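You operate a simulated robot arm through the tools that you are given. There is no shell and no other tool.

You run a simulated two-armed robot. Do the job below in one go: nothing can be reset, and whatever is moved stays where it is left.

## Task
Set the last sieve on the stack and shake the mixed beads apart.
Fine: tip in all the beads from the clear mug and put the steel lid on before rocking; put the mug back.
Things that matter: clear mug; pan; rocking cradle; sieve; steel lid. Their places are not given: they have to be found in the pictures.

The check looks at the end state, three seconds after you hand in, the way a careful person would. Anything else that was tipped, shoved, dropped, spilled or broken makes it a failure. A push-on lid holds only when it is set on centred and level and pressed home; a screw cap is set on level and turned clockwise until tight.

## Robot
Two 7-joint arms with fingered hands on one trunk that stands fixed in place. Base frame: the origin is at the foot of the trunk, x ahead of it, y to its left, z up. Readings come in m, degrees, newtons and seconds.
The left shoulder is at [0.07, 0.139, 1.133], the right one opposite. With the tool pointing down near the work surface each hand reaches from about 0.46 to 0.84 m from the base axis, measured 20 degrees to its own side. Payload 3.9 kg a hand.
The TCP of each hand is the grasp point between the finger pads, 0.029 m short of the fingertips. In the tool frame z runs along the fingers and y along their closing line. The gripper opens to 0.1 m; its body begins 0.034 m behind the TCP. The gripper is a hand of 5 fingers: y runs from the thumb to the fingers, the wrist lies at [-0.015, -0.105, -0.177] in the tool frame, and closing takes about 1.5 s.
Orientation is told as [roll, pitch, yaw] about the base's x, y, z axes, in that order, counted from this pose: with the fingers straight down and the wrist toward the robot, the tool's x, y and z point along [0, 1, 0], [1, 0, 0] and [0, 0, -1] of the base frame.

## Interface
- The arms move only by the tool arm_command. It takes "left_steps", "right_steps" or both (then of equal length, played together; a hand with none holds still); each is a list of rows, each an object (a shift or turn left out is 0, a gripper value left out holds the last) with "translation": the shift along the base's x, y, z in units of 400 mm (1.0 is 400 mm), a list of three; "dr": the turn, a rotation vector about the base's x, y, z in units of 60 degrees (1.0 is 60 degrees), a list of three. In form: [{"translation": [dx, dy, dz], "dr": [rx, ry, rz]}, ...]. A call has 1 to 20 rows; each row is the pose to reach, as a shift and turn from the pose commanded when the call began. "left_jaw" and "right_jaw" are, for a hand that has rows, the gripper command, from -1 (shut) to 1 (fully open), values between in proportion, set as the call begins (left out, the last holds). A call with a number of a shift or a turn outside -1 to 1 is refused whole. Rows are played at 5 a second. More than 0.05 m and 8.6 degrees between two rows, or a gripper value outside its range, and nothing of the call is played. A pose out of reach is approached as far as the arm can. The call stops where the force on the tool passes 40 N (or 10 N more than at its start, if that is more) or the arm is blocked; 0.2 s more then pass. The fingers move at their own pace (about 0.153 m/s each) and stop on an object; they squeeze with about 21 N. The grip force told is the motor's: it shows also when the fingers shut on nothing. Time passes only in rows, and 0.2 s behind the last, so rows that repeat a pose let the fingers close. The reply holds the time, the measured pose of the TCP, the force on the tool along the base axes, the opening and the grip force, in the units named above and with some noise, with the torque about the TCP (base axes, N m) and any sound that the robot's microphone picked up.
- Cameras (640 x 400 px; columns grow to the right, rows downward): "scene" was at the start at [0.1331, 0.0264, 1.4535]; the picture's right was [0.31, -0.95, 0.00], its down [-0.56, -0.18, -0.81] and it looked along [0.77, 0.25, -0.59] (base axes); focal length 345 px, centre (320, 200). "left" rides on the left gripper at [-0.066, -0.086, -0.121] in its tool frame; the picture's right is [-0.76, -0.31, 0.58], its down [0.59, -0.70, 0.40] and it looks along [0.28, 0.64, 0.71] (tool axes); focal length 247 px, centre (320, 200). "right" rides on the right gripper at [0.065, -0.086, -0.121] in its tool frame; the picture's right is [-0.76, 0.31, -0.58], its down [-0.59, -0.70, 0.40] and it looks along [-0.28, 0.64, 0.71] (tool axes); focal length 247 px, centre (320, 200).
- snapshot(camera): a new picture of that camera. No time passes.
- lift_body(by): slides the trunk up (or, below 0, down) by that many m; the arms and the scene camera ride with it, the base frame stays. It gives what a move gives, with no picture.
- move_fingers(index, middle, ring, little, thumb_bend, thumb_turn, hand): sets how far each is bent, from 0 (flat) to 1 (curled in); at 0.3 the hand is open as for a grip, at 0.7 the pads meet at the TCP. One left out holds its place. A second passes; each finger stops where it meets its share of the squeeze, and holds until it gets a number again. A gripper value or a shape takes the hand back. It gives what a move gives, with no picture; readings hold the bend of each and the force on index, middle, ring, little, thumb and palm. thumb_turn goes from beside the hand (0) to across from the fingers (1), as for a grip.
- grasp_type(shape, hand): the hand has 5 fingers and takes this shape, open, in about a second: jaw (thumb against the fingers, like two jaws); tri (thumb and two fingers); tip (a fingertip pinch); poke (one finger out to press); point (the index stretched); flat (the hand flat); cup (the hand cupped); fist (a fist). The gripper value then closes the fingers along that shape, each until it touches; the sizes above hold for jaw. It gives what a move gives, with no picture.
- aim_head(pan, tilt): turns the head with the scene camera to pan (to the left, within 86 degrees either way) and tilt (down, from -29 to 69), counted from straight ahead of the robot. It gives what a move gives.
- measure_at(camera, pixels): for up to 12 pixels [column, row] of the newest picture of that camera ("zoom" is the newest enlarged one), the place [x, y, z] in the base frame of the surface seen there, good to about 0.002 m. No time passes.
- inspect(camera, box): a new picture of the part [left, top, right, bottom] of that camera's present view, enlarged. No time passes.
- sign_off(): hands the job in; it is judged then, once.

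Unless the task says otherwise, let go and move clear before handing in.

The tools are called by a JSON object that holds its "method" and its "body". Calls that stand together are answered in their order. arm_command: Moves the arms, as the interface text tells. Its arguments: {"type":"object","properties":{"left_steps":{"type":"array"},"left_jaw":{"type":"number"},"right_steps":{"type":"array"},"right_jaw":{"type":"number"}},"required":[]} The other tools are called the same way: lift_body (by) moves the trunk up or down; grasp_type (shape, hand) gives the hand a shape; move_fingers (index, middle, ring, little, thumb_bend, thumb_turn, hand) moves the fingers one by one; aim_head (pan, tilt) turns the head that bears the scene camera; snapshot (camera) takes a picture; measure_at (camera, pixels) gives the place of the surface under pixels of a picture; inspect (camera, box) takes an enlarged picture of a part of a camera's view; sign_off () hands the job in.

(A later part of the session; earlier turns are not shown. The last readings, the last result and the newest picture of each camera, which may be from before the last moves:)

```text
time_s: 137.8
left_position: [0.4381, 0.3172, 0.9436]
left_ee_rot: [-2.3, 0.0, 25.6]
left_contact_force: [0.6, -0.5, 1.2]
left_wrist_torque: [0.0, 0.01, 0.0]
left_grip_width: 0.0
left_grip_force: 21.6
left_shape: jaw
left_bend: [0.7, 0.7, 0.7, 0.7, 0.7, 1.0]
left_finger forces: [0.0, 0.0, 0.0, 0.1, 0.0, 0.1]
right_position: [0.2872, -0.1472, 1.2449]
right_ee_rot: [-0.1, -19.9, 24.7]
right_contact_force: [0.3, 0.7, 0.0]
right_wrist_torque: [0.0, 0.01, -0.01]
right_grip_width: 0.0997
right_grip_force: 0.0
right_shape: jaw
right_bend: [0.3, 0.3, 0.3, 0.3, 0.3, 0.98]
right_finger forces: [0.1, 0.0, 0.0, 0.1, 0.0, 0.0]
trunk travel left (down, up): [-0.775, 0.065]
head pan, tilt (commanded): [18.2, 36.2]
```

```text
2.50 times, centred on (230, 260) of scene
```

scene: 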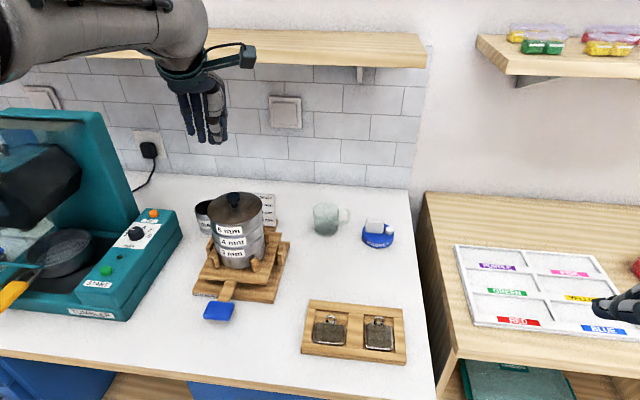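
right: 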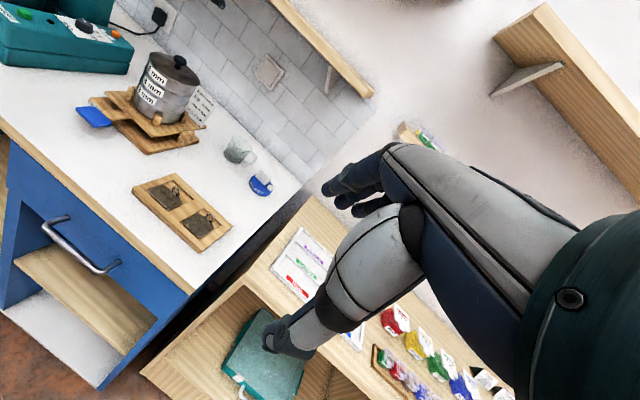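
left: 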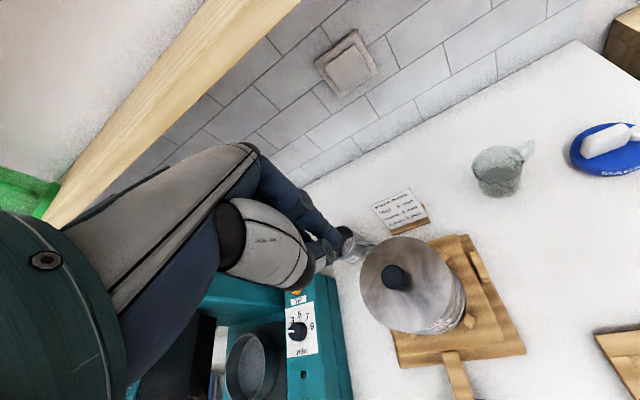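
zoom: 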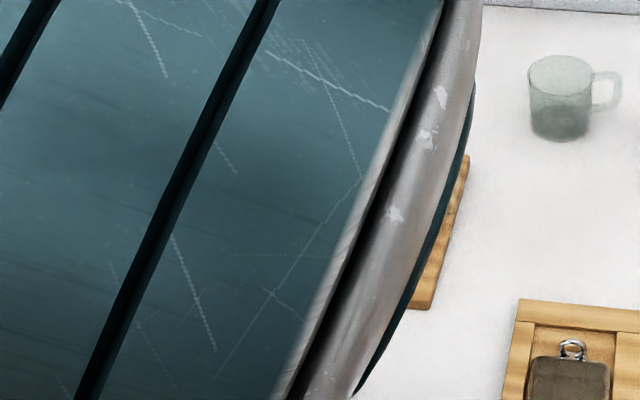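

The cradle tips easily (about 1 N), but with this yaw the arm is folded tight and the elbow fills the scene view. I back off the paddle and turn the hand to yaw about -45°, which opens the arm.

{"method": "arm_command", "body": {"left_steps": [{"translation": [0, 0, 0.04]}, {"translation": [0, 0, 0.08]}, {"translation": [0, 0, 0.12]}, {"translation": [0, 0.01, 0.14], "dr": [0, 0, -0.11]}, {"translation": [0, 0.01, 0.14], "dr": [0, 0, -0.22]}, {"translation": [0, 0.01, 0.14], "dr": [0, 0, -0.33]}, {"translation": [0, 0.01, 0.14], "dr": [0, 0, -0.44]}, {"translation": [0, 0.01, 0.14], "dr": [0, 0, -0.55]}, {"translation": [0, 0.01, 0.14], "dr": [0, 0, -0.66]}]}}

{"method": "arm_command", "body": {"left_steps": [{"dr": [0, 0, -0.12]}, {"dr": [0, 0, -0.24]}, {"dr": [0, 0, -0.36]}, {"dr": [0, 0, -0.48]}, {"dr": [0, 0, -0.48]}]}}

{"method": "snapshot", "body": {"camera": "scene"}}

{"method": "inspect", "body": {"camera": "right", "box": [50, 30, 220, 170]}}

```text
time_s: 139.8
left_position: [0.4353, 0.3244, 0.9972]
left_ee_rot: [-0.1, -0.1, -14.6]
left_contact_force: [-0.3, -0.2, 0.0]
left_wrist_torque: [-0.02, 0.03, 0.01]
left_grip_width: 0.0
left_grip_force: 21.0
left_shape: jaw
left_bend: [0.7, 0.7, 0.7, 0.7, 0.7, 1.0]
left_finger forces: [0.1, 0.0, 0.1, 0.0, 0.0, 0.1]
right_position: [0.2894, -0.1449, 1.2438]
right_ee_rot: [-0.1, -19.9, 24.7]
right_contact_force: [-0.8, 0.4, -1.4]
right_wrist_torque: [-0.03, -0.02, 0.03]
right_grip_width: 0.0998
right_grip_force: 0.0
right_shape: jaw
right_bend: [0.3, 0.3, 0.3, 0.3, 0.3, 0.98]
right_finger forces: [0.0, 0.1, 0.0, 0.1, 0.1, 0.1]
trunk travel left (down, up): [-0.775, 0.065]
head pan, tilt (commanded): [18.2, 36.2]
```

```text
time_s: 141.0
left_position: [0.4364, 0.324, 0.9976]
left_ee_rot: [0.0, 0.1, -43.5]
left_contact_force: [0.0, 0.8, 0.5]
left_wrist_torque: [0.04, 0.01, 0.02]
left_grip_width: 0.0
left_grip_force: 20.9
left_shape: jaw
left_bend: [0.7, 0.7, 0.7, 0.7, 0.7, 1.0]
left_finger forces: [0.1, 0.1, 0.0, 0.0, 0.0, 0.0]
right_position: [0.2888, -0.1471, 1.2446]
right_ee_rot: [0.1, -19.9, 24.7]
right_contact_force: [0.2, 0.1, -0.9]
right_wrist_torque: [0.02, 0.04, 0.01]
right_grip_width: 0.0996
right_grip_force: 0.0
right_shape: jaw
right_bend: [0.3, 0.3, 0.3, 0.3, 0.3, 0.98]
right_finger forces: [0.0, 0.0, 0.0, 0.1, 0.0, 0.1]
trunk travel left (down, up): [-0.775, 0.065]
head pan, tilt (commanded): [18.2, 36.2]
```

```text
taken
```

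scene: 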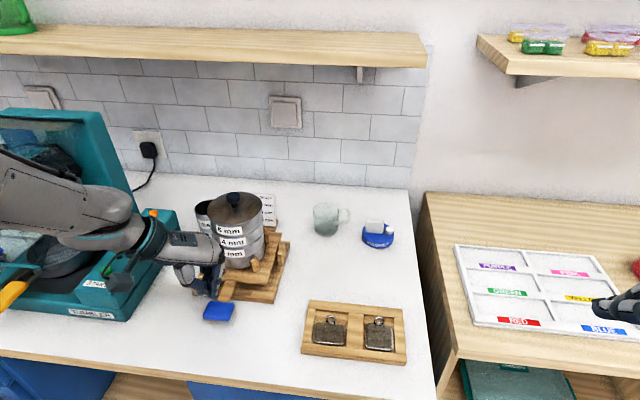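

```text
2.86 times, centred on (135, 100) of right
```

zoom: 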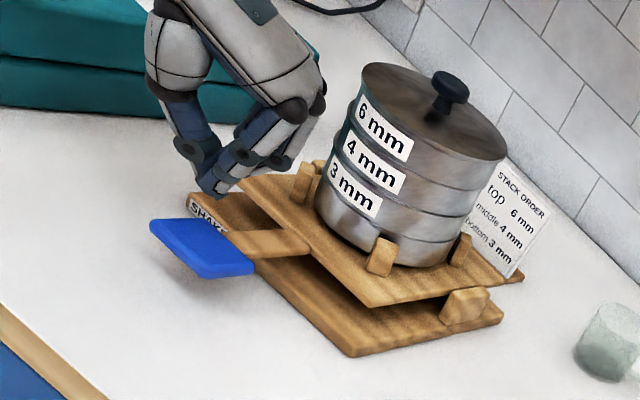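

This posture is open and the view is clear. The forearm is over the tumbler, so I check the clearance before moving up and down there.

{"method": "inspect", "body": {"camera": "scene", "box": [0, 100, 260, 330]}}

{"method": "measure_at", "body": {"camera": "scene", "pixels": [[30, 190], [70, 205], [110, 215], [70, 240], [110, 245], [150, 240], [105, 120], [125, 200], [60, 245], [30, 235], [185, 270], [215, 265]]}}

{"method": "snapshot", "body": {"camera": "left"}}

```text
1.74 times, centred on (130, 215) of scene
```

zoom: 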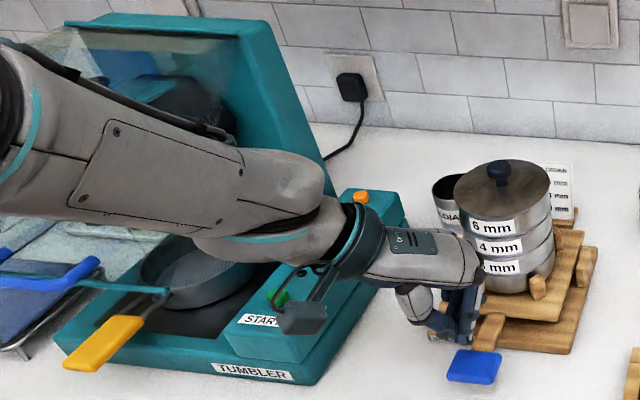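

```text
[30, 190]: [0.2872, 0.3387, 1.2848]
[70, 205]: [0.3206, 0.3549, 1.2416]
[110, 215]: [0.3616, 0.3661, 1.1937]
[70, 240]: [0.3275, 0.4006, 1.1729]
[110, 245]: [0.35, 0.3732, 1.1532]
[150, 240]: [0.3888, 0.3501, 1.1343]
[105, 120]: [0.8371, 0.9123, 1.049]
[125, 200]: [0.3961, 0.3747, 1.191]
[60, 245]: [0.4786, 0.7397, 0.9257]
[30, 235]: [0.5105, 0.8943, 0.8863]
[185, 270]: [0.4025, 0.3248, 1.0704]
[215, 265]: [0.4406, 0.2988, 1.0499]
```

```text
taken
```

left: 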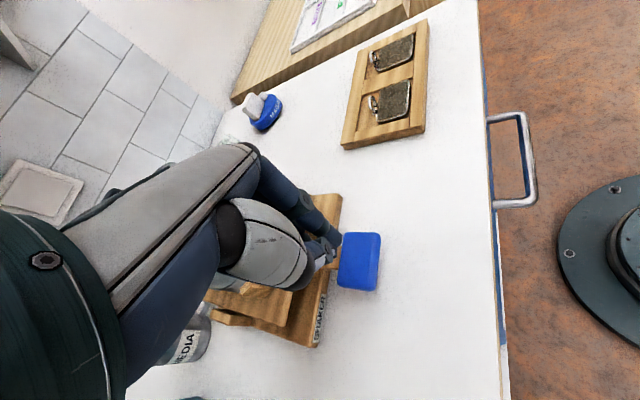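

Clearances are ample (forearm above z 1.13, well right of the tumbler). I curl the ring and little fingers out of the way so only thumb, index and middle tips press the paddle.

{"method": "move_fingers", "body": {"hand": "left", "ring": 1.0, "little": 1.0, "index": 0.7, "middle": 0.7, "thumb_bend": 0.7}}

{"method": "inspect", "body": {"camera": "scene", "box": [170, 230, 260, 330]}}

{"method": "inspect", "body": {"camera": "right", "box": [80, 50, 170, 130]}}

{"method": "measure_at", "body": {"camera": "zoom", "pixels": [[205, 250], [230, 240], [190, 225], [250, 230], [200, 300], [150, 290], [220, 340], [270, 320], [300, 305]]}}

```text
time_s: 142.0
left_position: [0.4359, 0.3235, 0.9961]
left_ee_rot: [-0.1, 0.0, -43.4]
left_contact_force: [0.1, -0.1, 0.6]
left_wrist_torque: [-0.03, 0.01, 0.0]
left_grip_width: 0.0022
left_grip_force: 0.1
left_shape: fingers
left_bend: [0.7, 0.7, 1.0, 1.0, 0.7, 1.0]
left_finger forces: [0.1, 0.0, 0.1, 0.0, 0.1, 0.1]
right_position: [0.2884, -0.1464, 1.244]
right_ee_rot: [0.1, -19.9, 24.7]
right_contact_force: [0.2, -0.7, -0.2]
right_wrist_torque: [0.01, 0.02, 0.0]
right_grip_width: 0.0996
right_grip_force: 0.0
right_shape: jaw
right_bend: [0.3, 0.3, 0.3, 0.3, 0.3, 0.98]
right_finger forces: [0.0, 0.0, 0.0, 0.0, 0.1, 0.1]
trunk travel left (down, up): [-0.775, 0.065]
head pan, tilt (commanded): [18.2, 36.2]
```

```text
4.00 times, centred on (215, 280) of scene
```

zoom: 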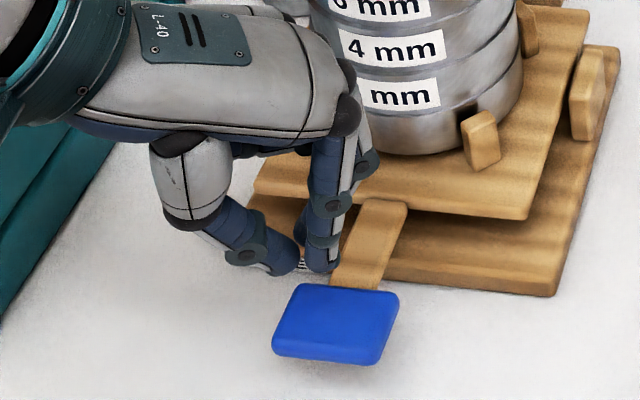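

```text
5.00 times, centred on (125, 90) of right
```

zoom: 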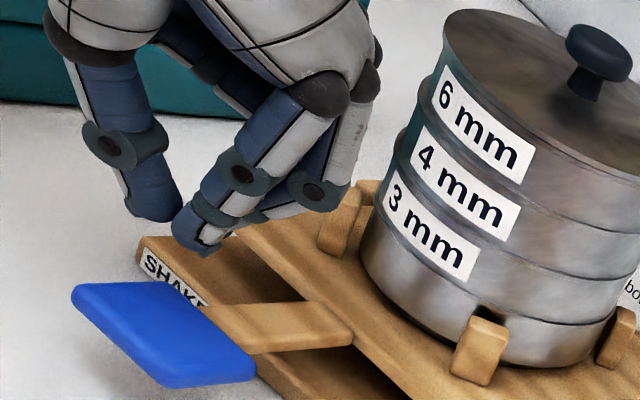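

```text
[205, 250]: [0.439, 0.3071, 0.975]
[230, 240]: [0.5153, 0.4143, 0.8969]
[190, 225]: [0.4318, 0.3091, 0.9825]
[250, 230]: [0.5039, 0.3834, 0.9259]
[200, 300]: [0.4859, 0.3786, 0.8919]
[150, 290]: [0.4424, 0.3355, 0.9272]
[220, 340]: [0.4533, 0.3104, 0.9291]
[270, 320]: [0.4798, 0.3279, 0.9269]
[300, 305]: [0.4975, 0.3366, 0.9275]
```

Index and thumb tips are above the paddle, about 4 cm up. I lower to push the paddle down 25 mm and read force and tilt.

{"method": "arm_command", "body": {"left_steps": [{"translation": [0.005, 0, -0.05]}, {"translation": [0.008, 0, -0.1]}, {"translation": [0.008, 0, -0.125]}, {"translation": [0.008, 0, -0.15]}, {"translation": [0.008, 0, -0.17]}, {"translation": [0.008, 0, -0.17]}]}}

{"method": "inspect", "body": {"camera": "right", "box": [50, 30, 220, 170]}}

{"method": "inspect", "body": {"camera": "scene", "box": [160, 180, 300, 340]}}

```text
time_s: 143.4
left_position: [0.4407, 0.3226, 0.9301]
left_ee_rot: [0.0, 0.0, -43.5]
left_contact_force: [1.7, -1.6, 7.9]
left_wrist_torque: [0.05, -0.16, 0.0]
left_grip_width: 0.0022
left_grip_force: 4.6
left_shape: fingers
left_bend: [0.7, 0.71, 1.0, 1.0, 0.7, 1.0]
left_finger forces: [0.1, 7.8, 0.0, 0.0, 0.0, 0.1]
right_position: [0.2884, -0.1469, 1.2436]
right_ee_rot: [0.0, -19.9, 24.7]
right_contact_force: [0.9, 0.3, -0.5]
right_wrist_torque: [0.02, 0.01, 0.02]
right_grip_width: 0.0998
right_grip_force: 0.0
right_shape: jaw
right_bend: [0.3, 0.3, 0.3, 0.3, 0.3, 0.98]
right_finger forces: [0.0, 0.1, 0.0, 0.0, 0.0, 0.1]
trunk travel left (down, up): [-0.775, 0.065]
head pan, tilt (commanded): [18.2, 36.2]
```

```text
2.86 times, centred on (135, 100) of right
```

zoom: 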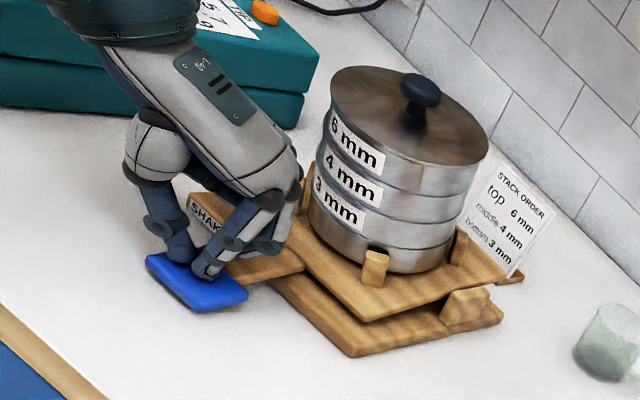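

```text
2.50 times, centred on (230, 260) of scene
```

zoom: 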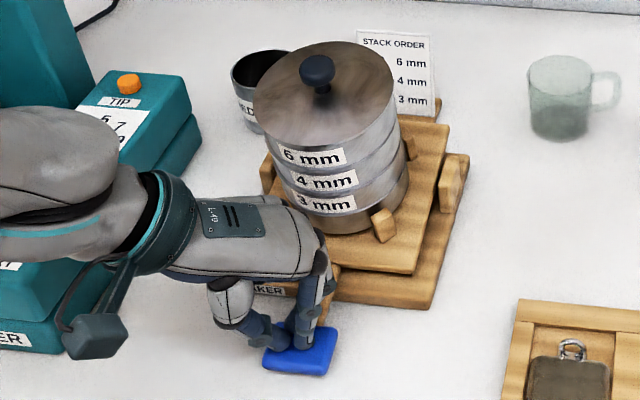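

The cradle tips clearly at 8 N. I measure the paddle height now to know the rocking stroke.

{"method": "measure_at", "body": {"camera": "zoom", "pixels": [[325, 350], [300, 365], [325, 370], [320, 110], [290, 110], [350, 60], [380, 95], [265, 85]]}}

```text
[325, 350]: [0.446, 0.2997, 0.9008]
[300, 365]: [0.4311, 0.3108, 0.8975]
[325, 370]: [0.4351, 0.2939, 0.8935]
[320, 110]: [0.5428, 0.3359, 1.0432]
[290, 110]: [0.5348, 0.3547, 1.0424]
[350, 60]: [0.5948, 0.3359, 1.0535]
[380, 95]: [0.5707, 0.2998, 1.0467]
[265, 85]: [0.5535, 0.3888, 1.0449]
```

Stroke is about 30 mm (11° of tilt, lid still on, knob side tilting with it). Now I rock: five down-up cycles letting the cradle spring back each time.

{"method": "arm_command", "body": {"left_steps": [{"translation": [0, 0, 0.04]}, {"translation": [0, 0, 0.085]}, {"translation": [0, 0, 0.045]}, {"translation": [0, 0, 0.0]}, {"translation": [0, 0, 0.045]}, {"translation": [0, 0, 0.085]}, {"translation": [0, 0, 0.045]}, {"translation": [0, 0, 0.0]}, {"translation": [0, 0, 0.045]}, {"translation": [0, 0, 0.085]}, {"translation": [0, 0, 0.045]}, {"translation": [0, 0, 0.0]}, {"translation": [0, 0, 0.045]}, {"translation": [0, 0, 0.085]}, {"translation": [0, 0, 0.045]}, {"translation": [0, 0, 0.0]}, {"translation": [0, 0, 0.045]}, {"translation": [0, 0, 0.085]}, {"translation": [0, 0, 0.085]}]}}

{"method": "inspect", "body": {"camera": "right", "box": [50, 30, 220, 170]}}

{"method": "inspect", "body": {"camera": "scene", "box": [160, 180, 300, 340]}}

```text
time_s: 147.4
left_position: [0.4392, 0.3245, 0.9639]
left_ee_rot: [-0.1, -0.2, -43.4]
left_contact_force: [0.4, -0.1, -0.2]
left_wrist_torque: [-0.01, 0.0, -0.01]
left_grip_width: 0.0025
left_grip_force: 0.1
left_shape: fingers
left_bend: [0.7, 0.7, 1.0, 1.0, 0.7, 1.0]
left_finger forces: [0.0, 0.0, 0.1, 0.0, 0.0, 0.0]
right_position: [0.2888, -0.1455, 1.244]
right_ee_rot: [-0.1, -19.9, 24.7]
right_contact_force: [-0.1, 0.5, 0.1]
right_wrist_torque: [-0.02, 0.02, -0.02]
right_grip_width: 0.0996
right_grip_force: 0.0
right_shape: jaw
right_bend: [0.3, 0.3, 0.3, 0.3, 0.3, 0.98]
right_finger forces: [0.0, 0.0, 0.0, 0.0, 0.0, 0.0]
trunk travel left (down, up): [-0.775, 0.065]
head pan, tilt (commanded): [18.2, 36.2]
```

```text
2.86 times, centred on (135, 100) of right
```

zoom: 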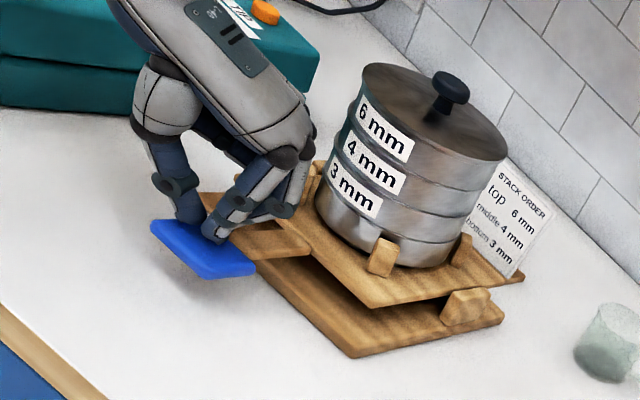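

```text
2.50 times, centred on (230, 260) of scene
```

zoom: 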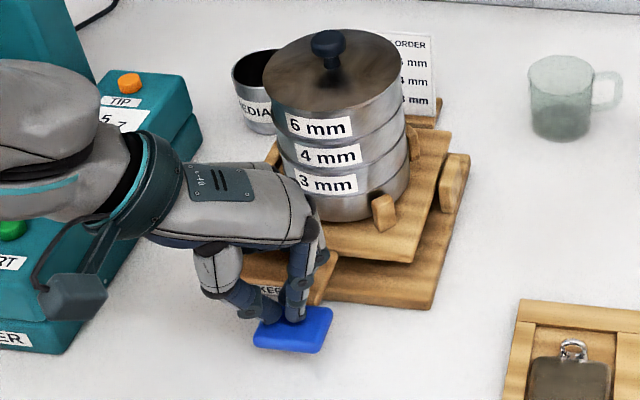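

Rocking works and everything stays in place. I continue with more cycles.

{"method": "arm_command", "body": {"left_steps": [{"translation": [0, 0, -0.045]}, {"translation": [0, 0, -0.087]}, {"translation": [0, 0, -0.045]}, {"translation": [0, 0, 0.0]}, {"translation": [0, 0, -0.045]}, {"translation": [0, 0, -0.087]}, {"translation": [0, 0, -0.045]}, {"translation": [0, 0, 0.0]}, {"translation": [0, 0, -0.045]}, {"translation": [0, 0, -0.087]}, {"translation": [0, 0, -0.045]}, {"translation": [0, 0, 0.0]}, {"translation": [0, 0, -0.045]}, {"translation": [0, 0, -0.087]}, {"translation": [0, 0, -0.045]}, {"translation": [0, 0, 0.0]}, {"translation": [0, 0, -0.045]}, {"translation": [0, 0, -0.087]}, {"translation": [0, 0, -0.045]}, {"translation": [0, 0, 0.0]}]}}

{"method": "arm_command", "body": {"left_steps": [{"translation": [0, 0, -0.045]}, {"translation": [0, 0, -0.087]}, {"translation": [0, 0, -0.045]}, {"translation": [0, 0, 0.0]}, {"translation": [0, 0, -0.045]}, {"translation": [0, 0, -0.087]}, {"translation": [0, 0, -0.045]}, {"translation": [0, 0, 0.0]}, {"translation": [0, 0, -0.045]}, {"translation": [0, 0, -0.087]}, {"translation": [0, 0, -0.045]}, {"translation": [0, 0, 0.0]}, {"translation": [0, 0, -0.045]}, {"translation": [0, 0, -0.087]}, {"translation": [0, 0, -0.045]}, {"translation": [0, 0, 0.0]}, {"translation": [0, 0, -0.045]}, {"translation": [0, 0, -0.087]}, {"translation": [0, 0, -0.045]}, {"translation": [0, 0, 0.0]}]}}

{"method": "inspect", "body": {"camera": "right", "box": [50, 30, 220, 170]}}

{"method": "inspect", "body": {"camera": "scene", "box": [160, 180, 300, 340]}}

```text
time_s: 151.6
left_position: [0.4397, 0.3223, 0.965]
left_ee_rot: [0.0, 0.0, -43.3]
left_contact_force: [-0.1, -0.3, -0.5]
left_wrist_torque: [0.02, 0.05, -0.01]
left_grip_width: 0.0025
left_grip_force: 0.0
left_shape: fingers
left_bend: [0.7, 0.7, 1.0, 1.0, 0.7, 1.0]
left_finger forces: [0.0, 0.0, 0.0, 0.0, 0.1, 0.0]
right_position: [0.2889, -0.1474, 1.2428]
right_ee_rot: [0.0, -20.0, 24.7]
right_contact_force: [-0.6, 0.1, -0.1]
right_wrist_torque: [0.0, -0.02, 0.02]
right_grip_width: 0.0997
right_grip_force: 0.0
right_shape: jaw
right_bend: [0.3, 0.3, 0.3, 0.3, 0.3, 0.98]
right_finger forces: [0.1, 0.1, 0.0, 0.0, 0.0, 0.0]
trunk travel left (down, up): [-0.775, 0.065]
head pan, tilt (commanded): [18.2, 36.2]
```

```text
time_s: 155.8
left_position: [0.4405, 0.322, 0.9624]
left_ee_rot: [0.0, 0.0, -43.5]
left_contact_force: [-0.2, -0.5, 0.4]
left_wrist_torque: [0.05, 0.02, -0.05]
left_grip_width: 0.0025
left_grip_force: 0.0
left_shape: fingers
left_bend: [0.7, 0.7, 1.0, 1.0, 0.7, 1.0]
left_finger forces: [0.0, 0.0, 0.0, 0.0, 0.1, 0.1]
right_position: [0.2897, -0.1473, 1.2434]
right_ee_rot: [-0.1, -20.0, 24.6]
right_contact_force: [0.5, -0.2, 0.4]
right_wrist_torque: [-0.02, 0.03, -0.01]
right_grip_width: 0.0999
right_grip_force: 0.0
right_shape: jaw
right_bend: [0.3, 0.3, 0.3, 0.3, 0.3, 0.98]
right_finger forces: [0.0, 0.1, 0.0, 0.1, 0.0, 0.0]
trunk travel left (down, up): [-0.775, 0.065]
head pan, tilt (commanded): [18.2, 36.2]
```

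```text
2.86 times, centred on (135, 100) of right
```

zoom: 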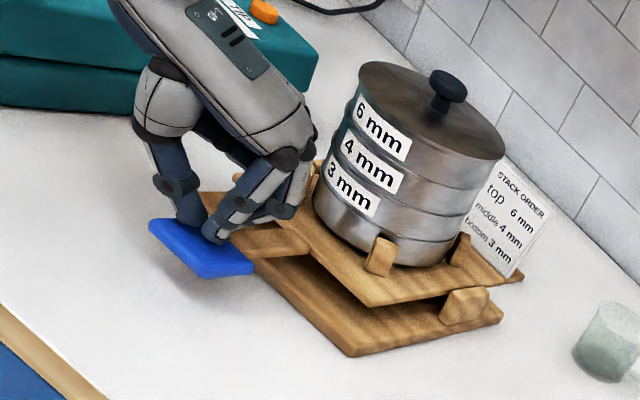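

```text
2.50 times, centred on (230, 260) of scene
```

zoom: 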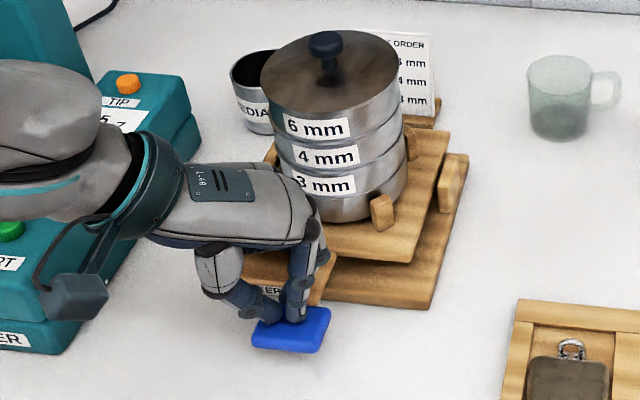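

14 cycles so far. I add slower, fuller strokes with a short dwell at each end.

{"method": "arm_command", "body": {"left_steps": [{"translation": [0, 0, -0.045]}, {"translation": [0, 0, -0.088]}, {"translation": [0, 0, -0.088]}, {"translation": [0, 0, -0.045]}, {"translation": [0, 0, 0.01]}, {"translation": [0, 0, 0.01]}, {"translation": [0, 0, -0.045]}, {"translation": [0, 0, -0.088]}, {"translation": [0, 0, -0.088]}, {"translation": [0, 0, -0.045]}, {"translation": [0, 0, 0.01]}, {"translation": [0, 0, 0.01]}, {"translation": [0, 0, -0.045]}, {"translation": [0, 0, -0.088]}, {"translation": [0, 0, -0.088]}, {"translation": [0, 0, -0.045]}, {"translation": [0, 0, 0.01]}, {"translation": [0, 0, 0.01]}]}}

{"method": "arm_command", "body": {"left_steps": [{"translation": [0, 0, -0.055]}, {"translation": [0, 0, -0.098]}, {"translation": [0, 0, -0.098]}, {"translation": [0, 0, -0.055]}, {"translation": [0, 0, 0.0]}, {"translation": [0, 0, 0.0]}, {"translation": [0, 0, -0.055]}, {"translation": [0, 0, -0.098]}, {"translation": [0, 0, -0.098]}, {"translation": [0, 0, -0.055]}, {"translation": [0, 0, 0.0]}, {"translation": [0, 0, 0.0]}, {"translation": [0, 0, -0.055]}, {"translation": [0, 0, -0.098]}, {"translation": [0, 0, -0.098]}, {"translation": [0, 0, -0.055]}, {"translation": [0, 0, 0.0]}, {"translation": [0, 0, 0.0]}]}}

{"method": "inspect", "body": {"camera": "right", "box": [50, 30, 220, 170]}}

{"method": "inspect", "body": {"camera": "scene", "box": [200, 180, 280, 260]}}

```text
time_s: 159.6
left_position: [0.4407, 0.3241, 0.9663]
left_ee_rot: [0.0, 0.1, -43.4]
left_contact_force: [0.2, 0.2, 0.0]
left_wrist_torque: [-0.05, 0.04, 0.02]
left_grip_width: 0.0024
left_grip_force: 0.1
left_shape: fingers
left_bend: [0.7, 0.7, 1.0, 1.0, 0.7, 1.0]
left_finger forces: [0.1, 0.1, 0.1, 0.0, 0.0, 0.1]
right_position: [0.2889, -0.1443, 1.2433]
right_ee_rot: [-0.2, -19.9, 24.7]
right_contact_force: [-0.5, 0.6, -0.5]
right_wrist_torque: [0.02, 0.02, 0.0]
right_grip_width: 0.0997
right_grip_force: 0.1
right_shape: jaw
right_bend: [0.3, 0.3, 0.3, 0.3, 0.3, 0.98]
right_finger forces: [0.0, 0.0, 0.1, 0.1, 0.1, 0.0]
trunk travel left (down, up): [-0.775, 0.065]
head pan, tilt (commanded): [18.2, 36.2]
```

```text
time_s: 163.4
left_position: [0.4398, 0.3249, 0.9659]
left_ee_rot: [-0.1, 0.1, -43.4]
left_contact_force: [1.7, -0.5, 0.0]
left_wrist_torque: [0.0, 0.03, -0.02]
left_grip_width: 0.0019
left_grip_force: 0.0
left_shape: fingers
left_bend: [0.7, 0.7, 1.0, 1.0, 0.7, 1.0]
left_finger forces: [0.0, 0.0, 0.0, 0.0, 0.0, 0.1]
right_position: [0.289, -0.1444, 1.2433]
right_ee_rot: [-0.1, -19.9, 24.7]
right_contact_force: [-0.7, 0.4, -0.9]
right_wrist_torque: [0.0, 0.02, 0.04]
right_grip_width: 0.0999
right_grip_force: 0.1
right_shape: jaw
right_bend: [0.3, 0.3, 0.3, 0.3, 0.3, 0.98]
right_finger forces: [0.0, 0.0, 0.1, 0.0, 0.0, 0.1]
trunk travel left (down, up): [-0.775, 0.065]
head pan, tilt (commanded): [18.2, 36.2]
```

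```text
2.86 times, centred on (135, 100) of right
```

zoom: 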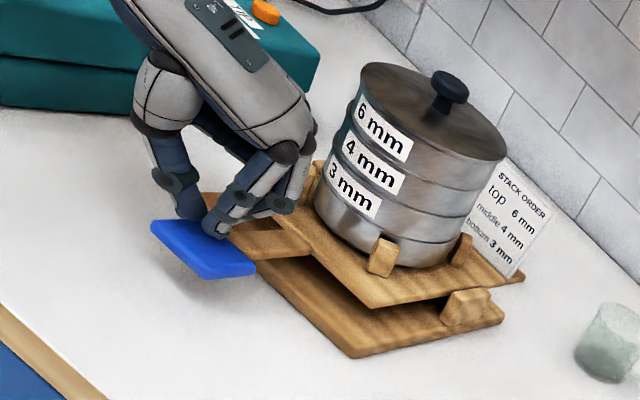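

```text
5.00 times, centred on (240, 220) of scene
```

zoom: 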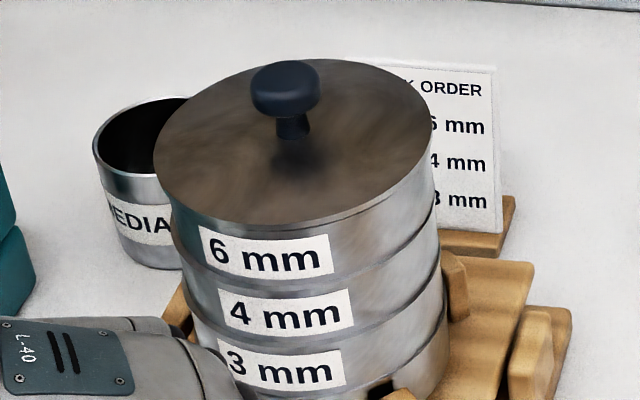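

20 one-sided cycles done and all is stable. To rock to both sides as well, I'll take hold of the paddle by its sides; first I raise the hand, keep ring and little curled, and open index, middle and thumb.

{"method": "arm_command", "body": {"left_steps": [{"translation": [0, 0, 0.05]}, {"translation": [0.005, -0.005, 0.09], "dr": [0, 0, -0.1]}, {"translation": [0.01, -0.01, 0.09], "dr": [0, 0, -0.2]}, {"translation": [0.01, -0.015, 0.09], "dr": [0, 0, -0.3]}, {"translation": [0.01, -0.015, 0.09], "dr": [0, 0, -0.4]}, {"translation": [0.01, -0.015, 0.09], "dr": [0, 0, -0.5]}, {"translation": [0.01, -0.015, 0.09], "dr": [0, 0, -0.58]}, {"translation": [0.01, -0.015, 0.09], "dr": [0, 0, -0.58]}]}}

{"method": "move_fingers", "body": {"hand": "left", "index": 0.38, "middle": 0.38, "thumb_bend": 0.3, "ring": 1.0, "little": 1.0}}

{"method": "snapshot", "body": {"camera": "left"}}

{"method": "inspect", "body": {"camera": "scene", "box": [150, 210, 280, 340]}}

{"method": "inspect", "body": {"camera": "right", "box": [60, 30, 180, 140]}}

```text
time_s: 165.2
left_position: [0.4449, 0.3171, 1.0034]
left_ee_rot: [0.1, 0.0, -78.3]
left_contact_force: [0.8, -0.2, 0.2]
left_wrist_torque: [-0.02, -0.02, 0.03]
left_grip_width: 0.0023
left_grip_force: 0.0
left_shape: fingers
left_bend: [0.7, 0.7, 1.0, 1.0, 0.7, 1.0]
left_finger forces: [0.1, 0.1, 0.0, 0.0, 0.0, 0.0]
right_position: [0.2885, -0.1456, 1.2445]
right_ee_rot: [0.0, -19.9, 24.7]
right_contact_force: [0.4, 0.4, 0.0]
right_wrist_torque: [-0.02, 0.0, -0.02]
right_grip_width: 0.0998
right_grip_force: 0.2
right_shape: jaw
right_bend: [0.3, 0.3, 0.3, 0.3, 0.3, 0.98]
right_finger forces: [0.1, 0.0, 0.1, 0.0, 0.0, 0.0]
trunk travel left (down, up): [-0.775, 0.065]
head pan, tilt (commanded): [18.2, 36.2]
```

```text
time_s: 166.2
left_position: [0.4451, 0.3184, 1.0029]
left_ee_rot: [0.0, 0.0, -78.2]
left_contact_force: [-0.5, -1.3, 0.7]
left_wrist_torque: [-0.03, 0.01, 0.01]
left_grip_width: 0.0885
left_grip_force: 0.1
left_shape: fingers
left_bend: [0.38, 0.38, 1.0, 1.0, 0.3, 1.0]
left_finger forces: [0.0, 0.1, 0.1, 0.0, 0.1, 0.0]
right_position: [0.2884, -0.1472, 1.2448]
right_ee_rot: [0.0, -19.9, 24.7]
right_contact_force: [-0.1, 0.0, -0.7]
right_wrist_torque: [0.01, -0.02, 0.01]
right_grip_width: 0.0996
right_grip_force: 0.0
right_shape: jaw
right_bend: [0.3, 0.3, 0.3, 0.3, 0.3, 0.98]
right_finger forces: [0.0, 0.1, 0.0, 0.1, 0.0, 0.0]
trunk travel left (down, up): [-0.775, 0.065]
head pan, tilt (commanded): [18.2, 36.2]
```

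```text
taken
```

left: 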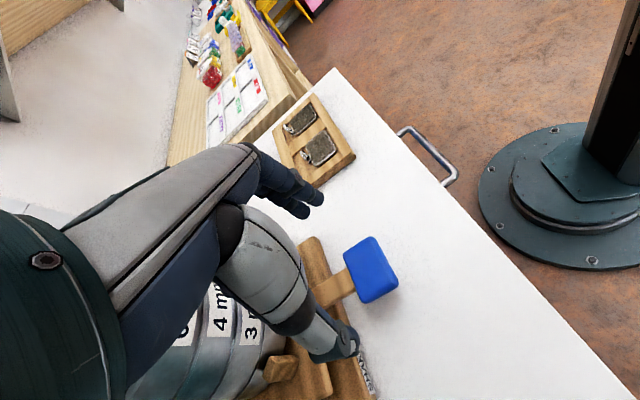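

```text
3.08 times, centred on (215, 275) of scene
```

zoom: 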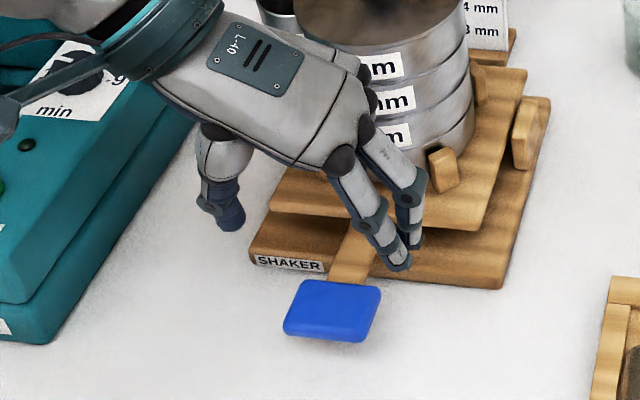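

```text
3.64 times, centred on (120, 85) of right
```

zoom: 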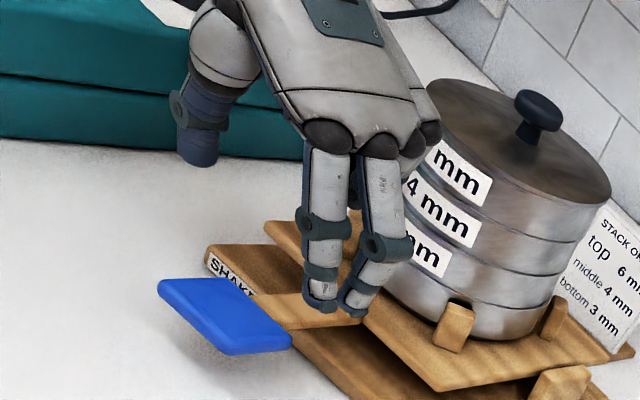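

Yaw -78° is reached; thumb is left and two fingers are right of the paddle line. I shift 4 mm toward the robot and lower beside the paddle.

{"method": "arm_command", "body": {"left_steps": [{"translation": [-0.011, -0.002, -0.04]}, {"translation": [-0.011, -0.002, -0.08]}, {"translation": [-0.011, -0.002, -0.12]}, {"translation": [-0.011, -0.002, -0.15]}, {"translation": [-0.011, -0.002, -0.15]}]}}

{"method": "inspect", "body": {"camera": "scene", "box": [150, 210, 280, 340]}}

{"method": "inspect", "body": {"camera": "right", "box": [60, 30, 180, 140]}}

```text
time_s: 167.4
left_position: [0.4389, 0.3179, 0.9439]
left_ee_rot: [0.0, 0.0, -78.2]
left_contact_force: [-0.4, -0.3, 0.2]
left_wrist_torque: [-0.03, -0.02, 0.01]
left_grip_width: 0.0884
left_grip_force: 0.2
left_shape: fingers
left_bend: [0.38, 0.38, 1.0, 1.0, 0.3, 1.0]
left_finger forces: [0.1, 0.0, 0.0, 0.0, 0.0, 0.0]
right_position: [0.2884, -0.1468, 1.2426]
right_ee_rot: [0.1, -19.9, 24.7]
right_contact_force: [-0.2, 0.8, -0.3]
right_wrist_torque: [-0.01, 0.0, -0.04]
right_grip_width: 0.0996
right_grip_force: 0.0
right_shape: jaw
right_bend: [0.3, 0.3, 0.3, 0.3, 0.3, 0.98]
right_finger forces: [0.0, 0.0, 0.0, 0.0, 0.0, 0.0]
trunk travel left (down, up): [-0.775, 0.065]
head pan, tilt (commanded): [18.2, 36.2]
```

```text
3.08 times, centred on (215, 275) of scene
```

zoom: 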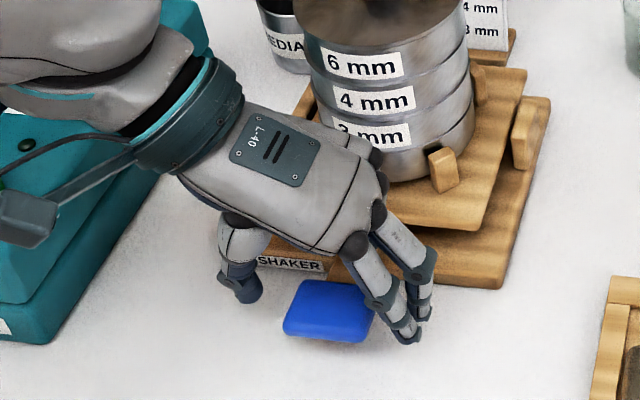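

```text
3.64 times, centred on (120, 85) of right
```

zoom: 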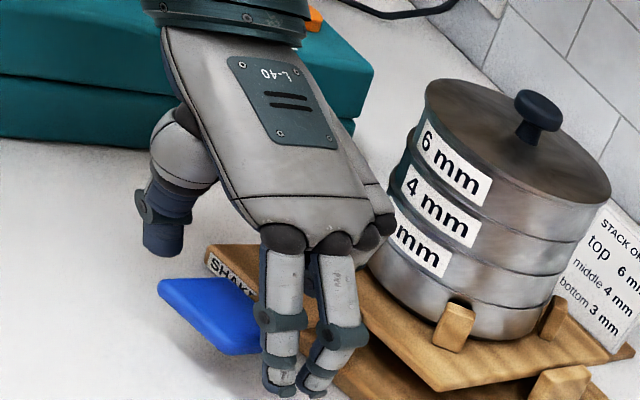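

The paddle is between thumb and fingers. I check the knuckles' distance from the stack before gripping.

{"method": "measure_at", "body": {"camera": "zoom", "pixels": [[385, 222], [365, 235], [340, 238], [290, 238], [375, 195], [280, 385], [315, 390], [410, 200], [400, 245], [165, 250], [380, 280]]}}

```text
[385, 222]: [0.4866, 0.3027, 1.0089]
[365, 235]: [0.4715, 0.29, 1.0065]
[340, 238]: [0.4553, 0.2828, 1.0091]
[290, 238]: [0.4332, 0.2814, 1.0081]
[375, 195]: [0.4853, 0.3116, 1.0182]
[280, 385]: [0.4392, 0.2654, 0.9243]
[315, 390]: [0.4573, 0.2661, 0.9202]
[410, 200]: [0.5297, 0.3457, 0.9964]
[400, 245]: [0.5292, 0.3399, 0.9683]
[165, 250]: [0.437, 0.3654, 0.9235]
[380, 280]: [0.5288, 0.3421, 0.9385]
```

Knuckles are over 4 cm from the stack. I close index, middle and thumb on the paddle's sides.

{"method": "move_fingers", "body": {"hand": "left", "index": 0.7, "middle": 0.7, "thumb_bend": 0.7}}

{"method": "inspect", "body": {"camera": "scene", "box": [150, 210, 280, 340]}}

{"method": "inspect", "body": {"camera": "right", "box": [60, 30, 180, 140]}}

```text
time_s: 168.4
left_position: [0.4392, 0.3167, 0.9446]
left_ee_rot: [0.0, -0.1, -78.2]
left_contact_force: [2.3, -6.6, -0.1]
left_wrist_torque: [-0.09, -0.08, -0.01]
left_grip_width: 0.0464
left_grip_force: 12.7
left_shape: fingers
left_bend: [0.54, 0.56, 1.0, 1.0, 0.55, 1.0]
left_finger forces: [8.7, 7.6, 0.0, 0.1, 9.3, 0.1]
right_position: [0.2908, -0.1472, 1.2434]
right_ee_rot: [0.1, -19.9, 24.6]
right_contact_force: [0.8, 0.0, 0.5]
right_wrist_torque: [-0.03, -0.01, 0.04]
right_grip_width: 0.0998
right_grip_force: 0.0
right_shape: jaw
right_bend: [0.3, 0.3, 0.3, 0.3, 0.3, 0.98]
right_finger forces: [0.0, 0.0, 0.0, 0.1, 0.0, 0.1]
trunk travel left (down, up): [-0.775, 0.065]
head pan, tilt (commanded): [18.2, 36.2]
```

```text
3.08 times, centred on (215, 275) of scene
```

zoom: 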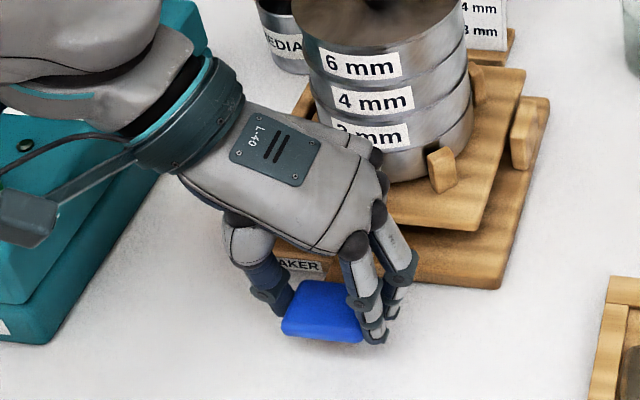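

```text
3.64 times, centred on (120, 85) of right
```

zoom: 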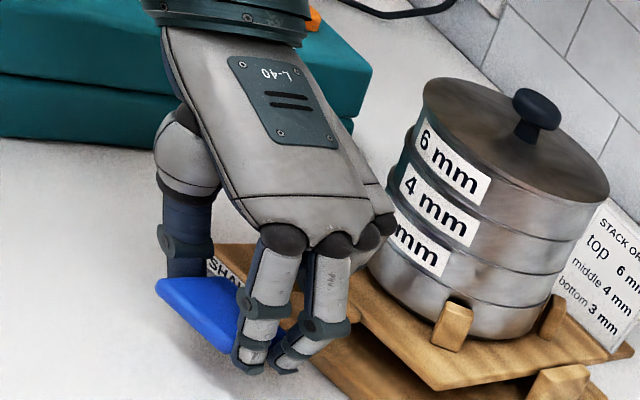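

The paddle is gripped (about 9 N each side) with a small sideways load, so I ease 2 mm to the right and lift 15 mm to see how it moves upward.

{"method": "arm_command", "body": {"left_steps": [{"translation": [0.001, -0.004, 0]}, {"translation": [0.001, -0.005, 0.012]}, {"translation": [0.001, -0.005, 0.025]}, {"translation": [0.001, -0.005, 0.038]}, {"translation": [0.001, -0.005, 0.038]}]}}

{"method": "inspect", "body": {"camera": "scene", "box": [150, 190, 290, 340]}}

{"method": "inspect", "body": {"camera": "right", "box": [50, 30, 220, 170]}}

```text
time_s: 169.6
left_position: [0.4413, 0.3163, 0.9592]
left_ee_rot: [0.1, 0.0, -78.2]
left_contact_force: [-0.5, -0.4, 1.7]
left_wrist_torque: [0.01, 0.0, -0.01]
left_grip_width: 0.0184
left_grip_force: 0.9
left_shape: fingers
left_bend: [0.62, 0.64, 1.0, 1.0, 0.64, 1.0]
left_finger forces: [0.0, 0.2, 0.0, 0.0, 0.5, 0.0]
right_position: [0.2894, -0.146, 1.2441]
right_ee_rot: [0.0, -19.9, 24.7]
right_contact_force: [0.9, -0.6, -0.5]
right_wrist_torque: [0.0, 0.03, 0.03]
right_grip_width: 0.0998
right_grip_force: 0.1
right_shape: jaw
right_bend: [0.3, 0.3, 0.3, 0.3, 0.3, 0.98]
right_finger forces: [0.0, 0.1, 0.0, 0.1, 0.0, 0.1]
trunk travel left (down, up): [-0.775, 0.065]
head pan, tilt (commanded): [18.2, 36.2]
```

```text
2.67 times, centred on (220, 265) of scene
```

zoom: 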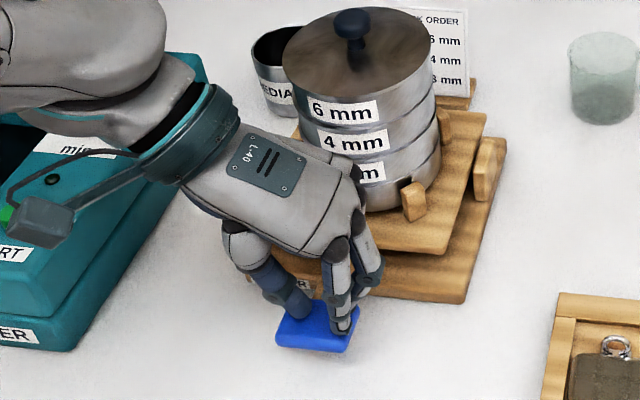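

```text
2.86 times, centred on (135, 100) of right
```

zoom: 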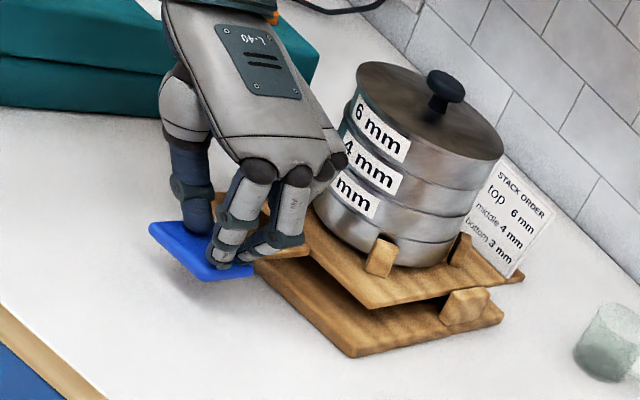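

The fingers slid up off the paddle's edges: that hold was too shallow. I open, go lower so the tips reach under the paddle's edges, and close again.

{"method": "move_fingers", "body": {"hand": "left", "index": 0.38, "middle": 0.38, "thumb_bend": 0.3}}

{"method": "arm_command", "body": {"left_steps": [{"translation": [0, -0.002, -0.03]}, {"translation": [0, -0.002, -0.06]}, {"translation": [0, -0.002, -0.08]}, {"translation": [0, -0.002, -0.08]}]}}

{"method": "inspect", "body": {"camera": "right", "box": [60, 40, 180, 150]}}

{"method": "inspect", "body": {"camera": "scene", "box": [150, 210, 280, 340]}}

```text
time_s: 170.6
left_position: [0.4401, 0.3155, 0.9581]
left_ee_rot: [0.0, 0.0, -78.2]
left_contact_force: [0.4, -0.1, -0.2]
left_wrist_torque: [-0.02, 0.04, 0.0]
left_grip_width: 0.0884
left_grip_force: 0.1
left_shape: fingers
left_bend: [0.38, 0.38, 1.0, 1.0, 0.3, 1.0]
left_finger forces: [0.0, 0.1, 0.0, 0.0, 0.1, 0.0]
right_position: [0.2893, -0.1466, 1.244]
right_ee_rot: [0.0, -19.9, 24.7]
right_contact_force: [1.2, 0.7, 0.1]
right_wrist_torque: [0.0, 0.02, -0.01]
right_grip_width: 0.0998
right_grip_force: 0.1
right_shape: jaw
right_bend: [0.3, 0.3, 0.3, 0.3, 0.3, 0.98]
right_finger forces: [0.0, 0.0, 0.0, 0.1, 0.0, 0.0]
trunk travel left (down, up): [-0.775, 0.065]
head pan, tilt (commanded): [18.2, 36.2]
```

```text
time_s: 171.6
left_position: [0.4405, 0.3149, 0.9269]
left_ee_rot: [0.0, -0.1, -78.2]
left_contact_force: [-0.5, 0.6, 0.3]
left_wrist_torque: [0.02, 0.03, 0.0]
left_grip_width: 0.0886
left_grip_force: 0.0
left_shape: fingers
left_bend: [0.38, 0.38, 1.0, 1.0, 0.3, 1.0]
left_finger forces: [0.1, 0.0, 0.1, 0.1, 0.0, 0.0]
right_position: [0.2893, -0.1456, 1.2436]
right_ee_rot: [0.0, -19.9, 24.7]
right_contact_force: [0.5, -0.6, 0.2]
right_wrist_torque: [0.01, 0.03, 0.05]
right_grip_width: 0.0998
right_grip_force: 0.0
right_shape: jaw
right_bend: [0.3, 0.3, 0.3, 0.3, 0.3, 0.98]
right_finger forces: [0.0, 0.0, 0.0, 0.1, 0.0, 0.0]
trunk travel left (down, up): [-0.775, 0.065]
head pan, tilt (commanded): [18.2, 36.2]
```

```text
3.64 times, centred on (120, 95) of right
```

zoom: 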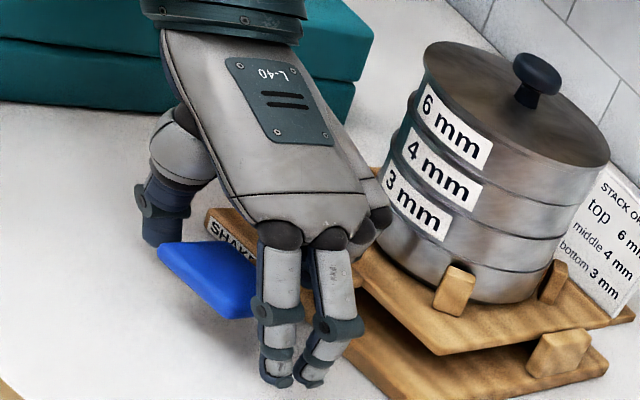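

```text
3.08 times, centred on (215, 275) of scene
```

zoom: 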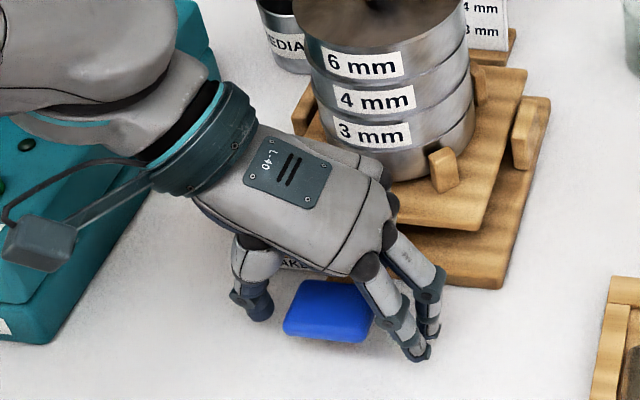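

Now thumb and fingers are well below the paddle's top on both sides. I close them and lift 20 mm.

{"method": "move_fingers", "body": {"hand": "left", "index": 0.75, "middle": 0.75, "thumb_bend": 0.75}}

{"method": "arm_command", "body": {"left_steps": [{"translation": [0, 0, 0.012]}, {"translation": [0, 0, 0.025]}, {"translation": [0.001, 0, 0.038]}, {"translation": [0.002, 0, 0.05]}, {"translation": [0.002, 0, 0.05]}]}}

{"method": "inspect", "body": {"camera": "right", "box": [50, 30, 220, 170]}}

{"method": "inspect", "body": {"camera": "scene", "box": [150, 190, 290, 340]}}

```text
time_s: 172.6
left_position: [0.4408, 0.3156, 0.9262]
left_ee_rot: [-0.2, 0.1, -78.2]
left_contact_force: [1.9, 2.9, -3.8]
left_wrist_torque: [-0.02, -0.02, -0.05]
left_grip_width: 0.0399
left_grip_force: 21.3
left_shape: fingers
left_bend: [0.51, 0.6, 1.0, 1.0, 0.61, 1.0]
left_finger forces: [10.0, 10.3, 0.0, 0.0, 22.6, 0.0]
right_position: [0.29, -0.1452, 1.2444]
right_ee_rot: [0.0, -19.9, 24.7]
right_contact_force: [-0.2, 0.1, 0.2]
right_wrist_torque: [-0.01, 0.0, 0.0]
right_grip_width: 0.0998
right_grip_force: 0.0
right_shape: jaw
right_bend: [0.3, 0.3, 0.3, 0.3, 0.3, 0.98]
right_finger forces: [0.0, 0.0, 0.1, 0.0, 0.0, 0.1]
trunk travel left (down, up): [-0.775, 0.065]
head pan, tilt (commanded): [18.2, 36.2]
```

```text
time_s: 173.3
left_position: [0.4396, 0.3168, 0.931]
left_ee_rot: [-0.9, 0.2, -78.3]
left_contact_force: [11.2, 1.6, -28.8]
left_wrist_torque: [-0.16, -0.06, 0.01]
left_grip_width: 0.0417
left_grip_force: 22.6
left_shape: fingers
left_bend: [0.49, 0.6, 1.0, 1.0, 0.6, 1.0]
left_finger forces: [10.2, 11.6, 0.0, 0.1, 22.7, 0.1]
right_position: [0.2938, -0.1442, 1.2422]
right_ee_rot: [0.0, -19.6, 24.5]
right_contact_force: [0.0, -0.8, -1.0]
right_wrist_torque: [0.02, 0.01, 0.01]
right_grip_width: 0.0996
right_grip_force: 0.1
right_shape: jaw
right_bend: [0.3, 0.3, 0.3, 0.3, 0.3, 0.98]
right_finger forces: [0.0, 0.1, 0.1, 0.0, 0.1, 0.1]
trunk travel left (down, up): [-0.775, 0.065]
head pan, tilt (commanded): [18.2, 36.2]
stopped in row 3 (left hand): the force on the tool passed its limit at 41 N (the readings are from after the stop); the commanded pose is now the measured one
```

```text
2.86 times, centred on (135, 100) of right
```

zoom: 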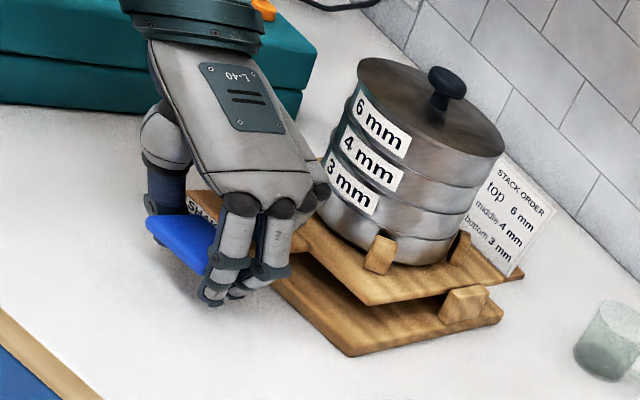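

```text
2.67 times, centred on (220, 265) of scene
```

zoom: 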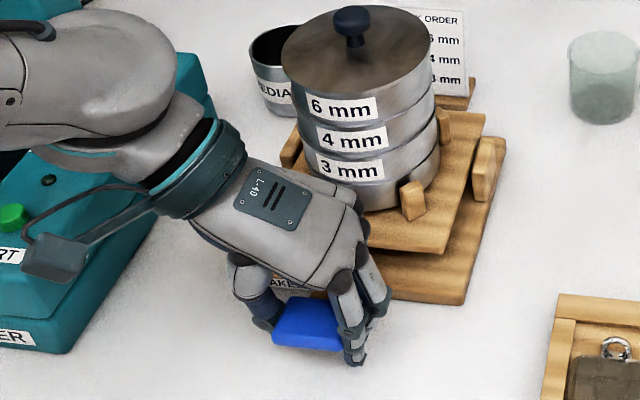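

The upward move stopped at 41 N after 5 mm: level is the cradle's upper stop, so pressing down and returning is the way it rocks. I relieve the load by lowering 5 mm and then let go.

{"method": "arm_command", "body": {"left_steps": [{"translation": [0, 0, -0.004]}, {"translation": [0.001, 0, -0.008]}, {"translation": [0.002, 0, -0.012]}, {"translation": [0.002, 0, -0.012]}]}}

```text
time_s: 174.3
left_position: [0.4397, 0.3166, 0.9287]
left_ee_rot: [-0.6, 0.1, -78.3]
left_contact_force: [6.3, 3.9, -15.7]
left_wrist_torque: [-0.1, -0.06, 0.03]
left_grip_width: 0.041
left_grip_force: 21.5
left_shape: fingers
left_bend: [0.5, 0.6, 1.0, 1.0, 0.6, 1.0]
left_finger forces: [9.4, 10.3, 0.0, 0.0, 23.3, 0.0]
right_position: [0.2911, -0.1437, 1.2437]
right_ee_rot: [-0.1, -19.7, 24.8]
right_contact_force: [-0.3, -0.7, -0.5]
right_wrist_torque: [0.0, 0.0, 0.01]
right_grip_width: 0.0998
right_grip_force: 0.0
right_shape: jaw
right_bend: [0.3, 0.3, 0.3, 0.3, 0.3, 0.98]
right_finger forces: [0.0, 0.0, 0.0, 0.1, 0.1, 0.1]
trunk travel left (down, up): [-0.775, 0.065]
head pan, tilt (commanded): [18.2, 36.2]
```

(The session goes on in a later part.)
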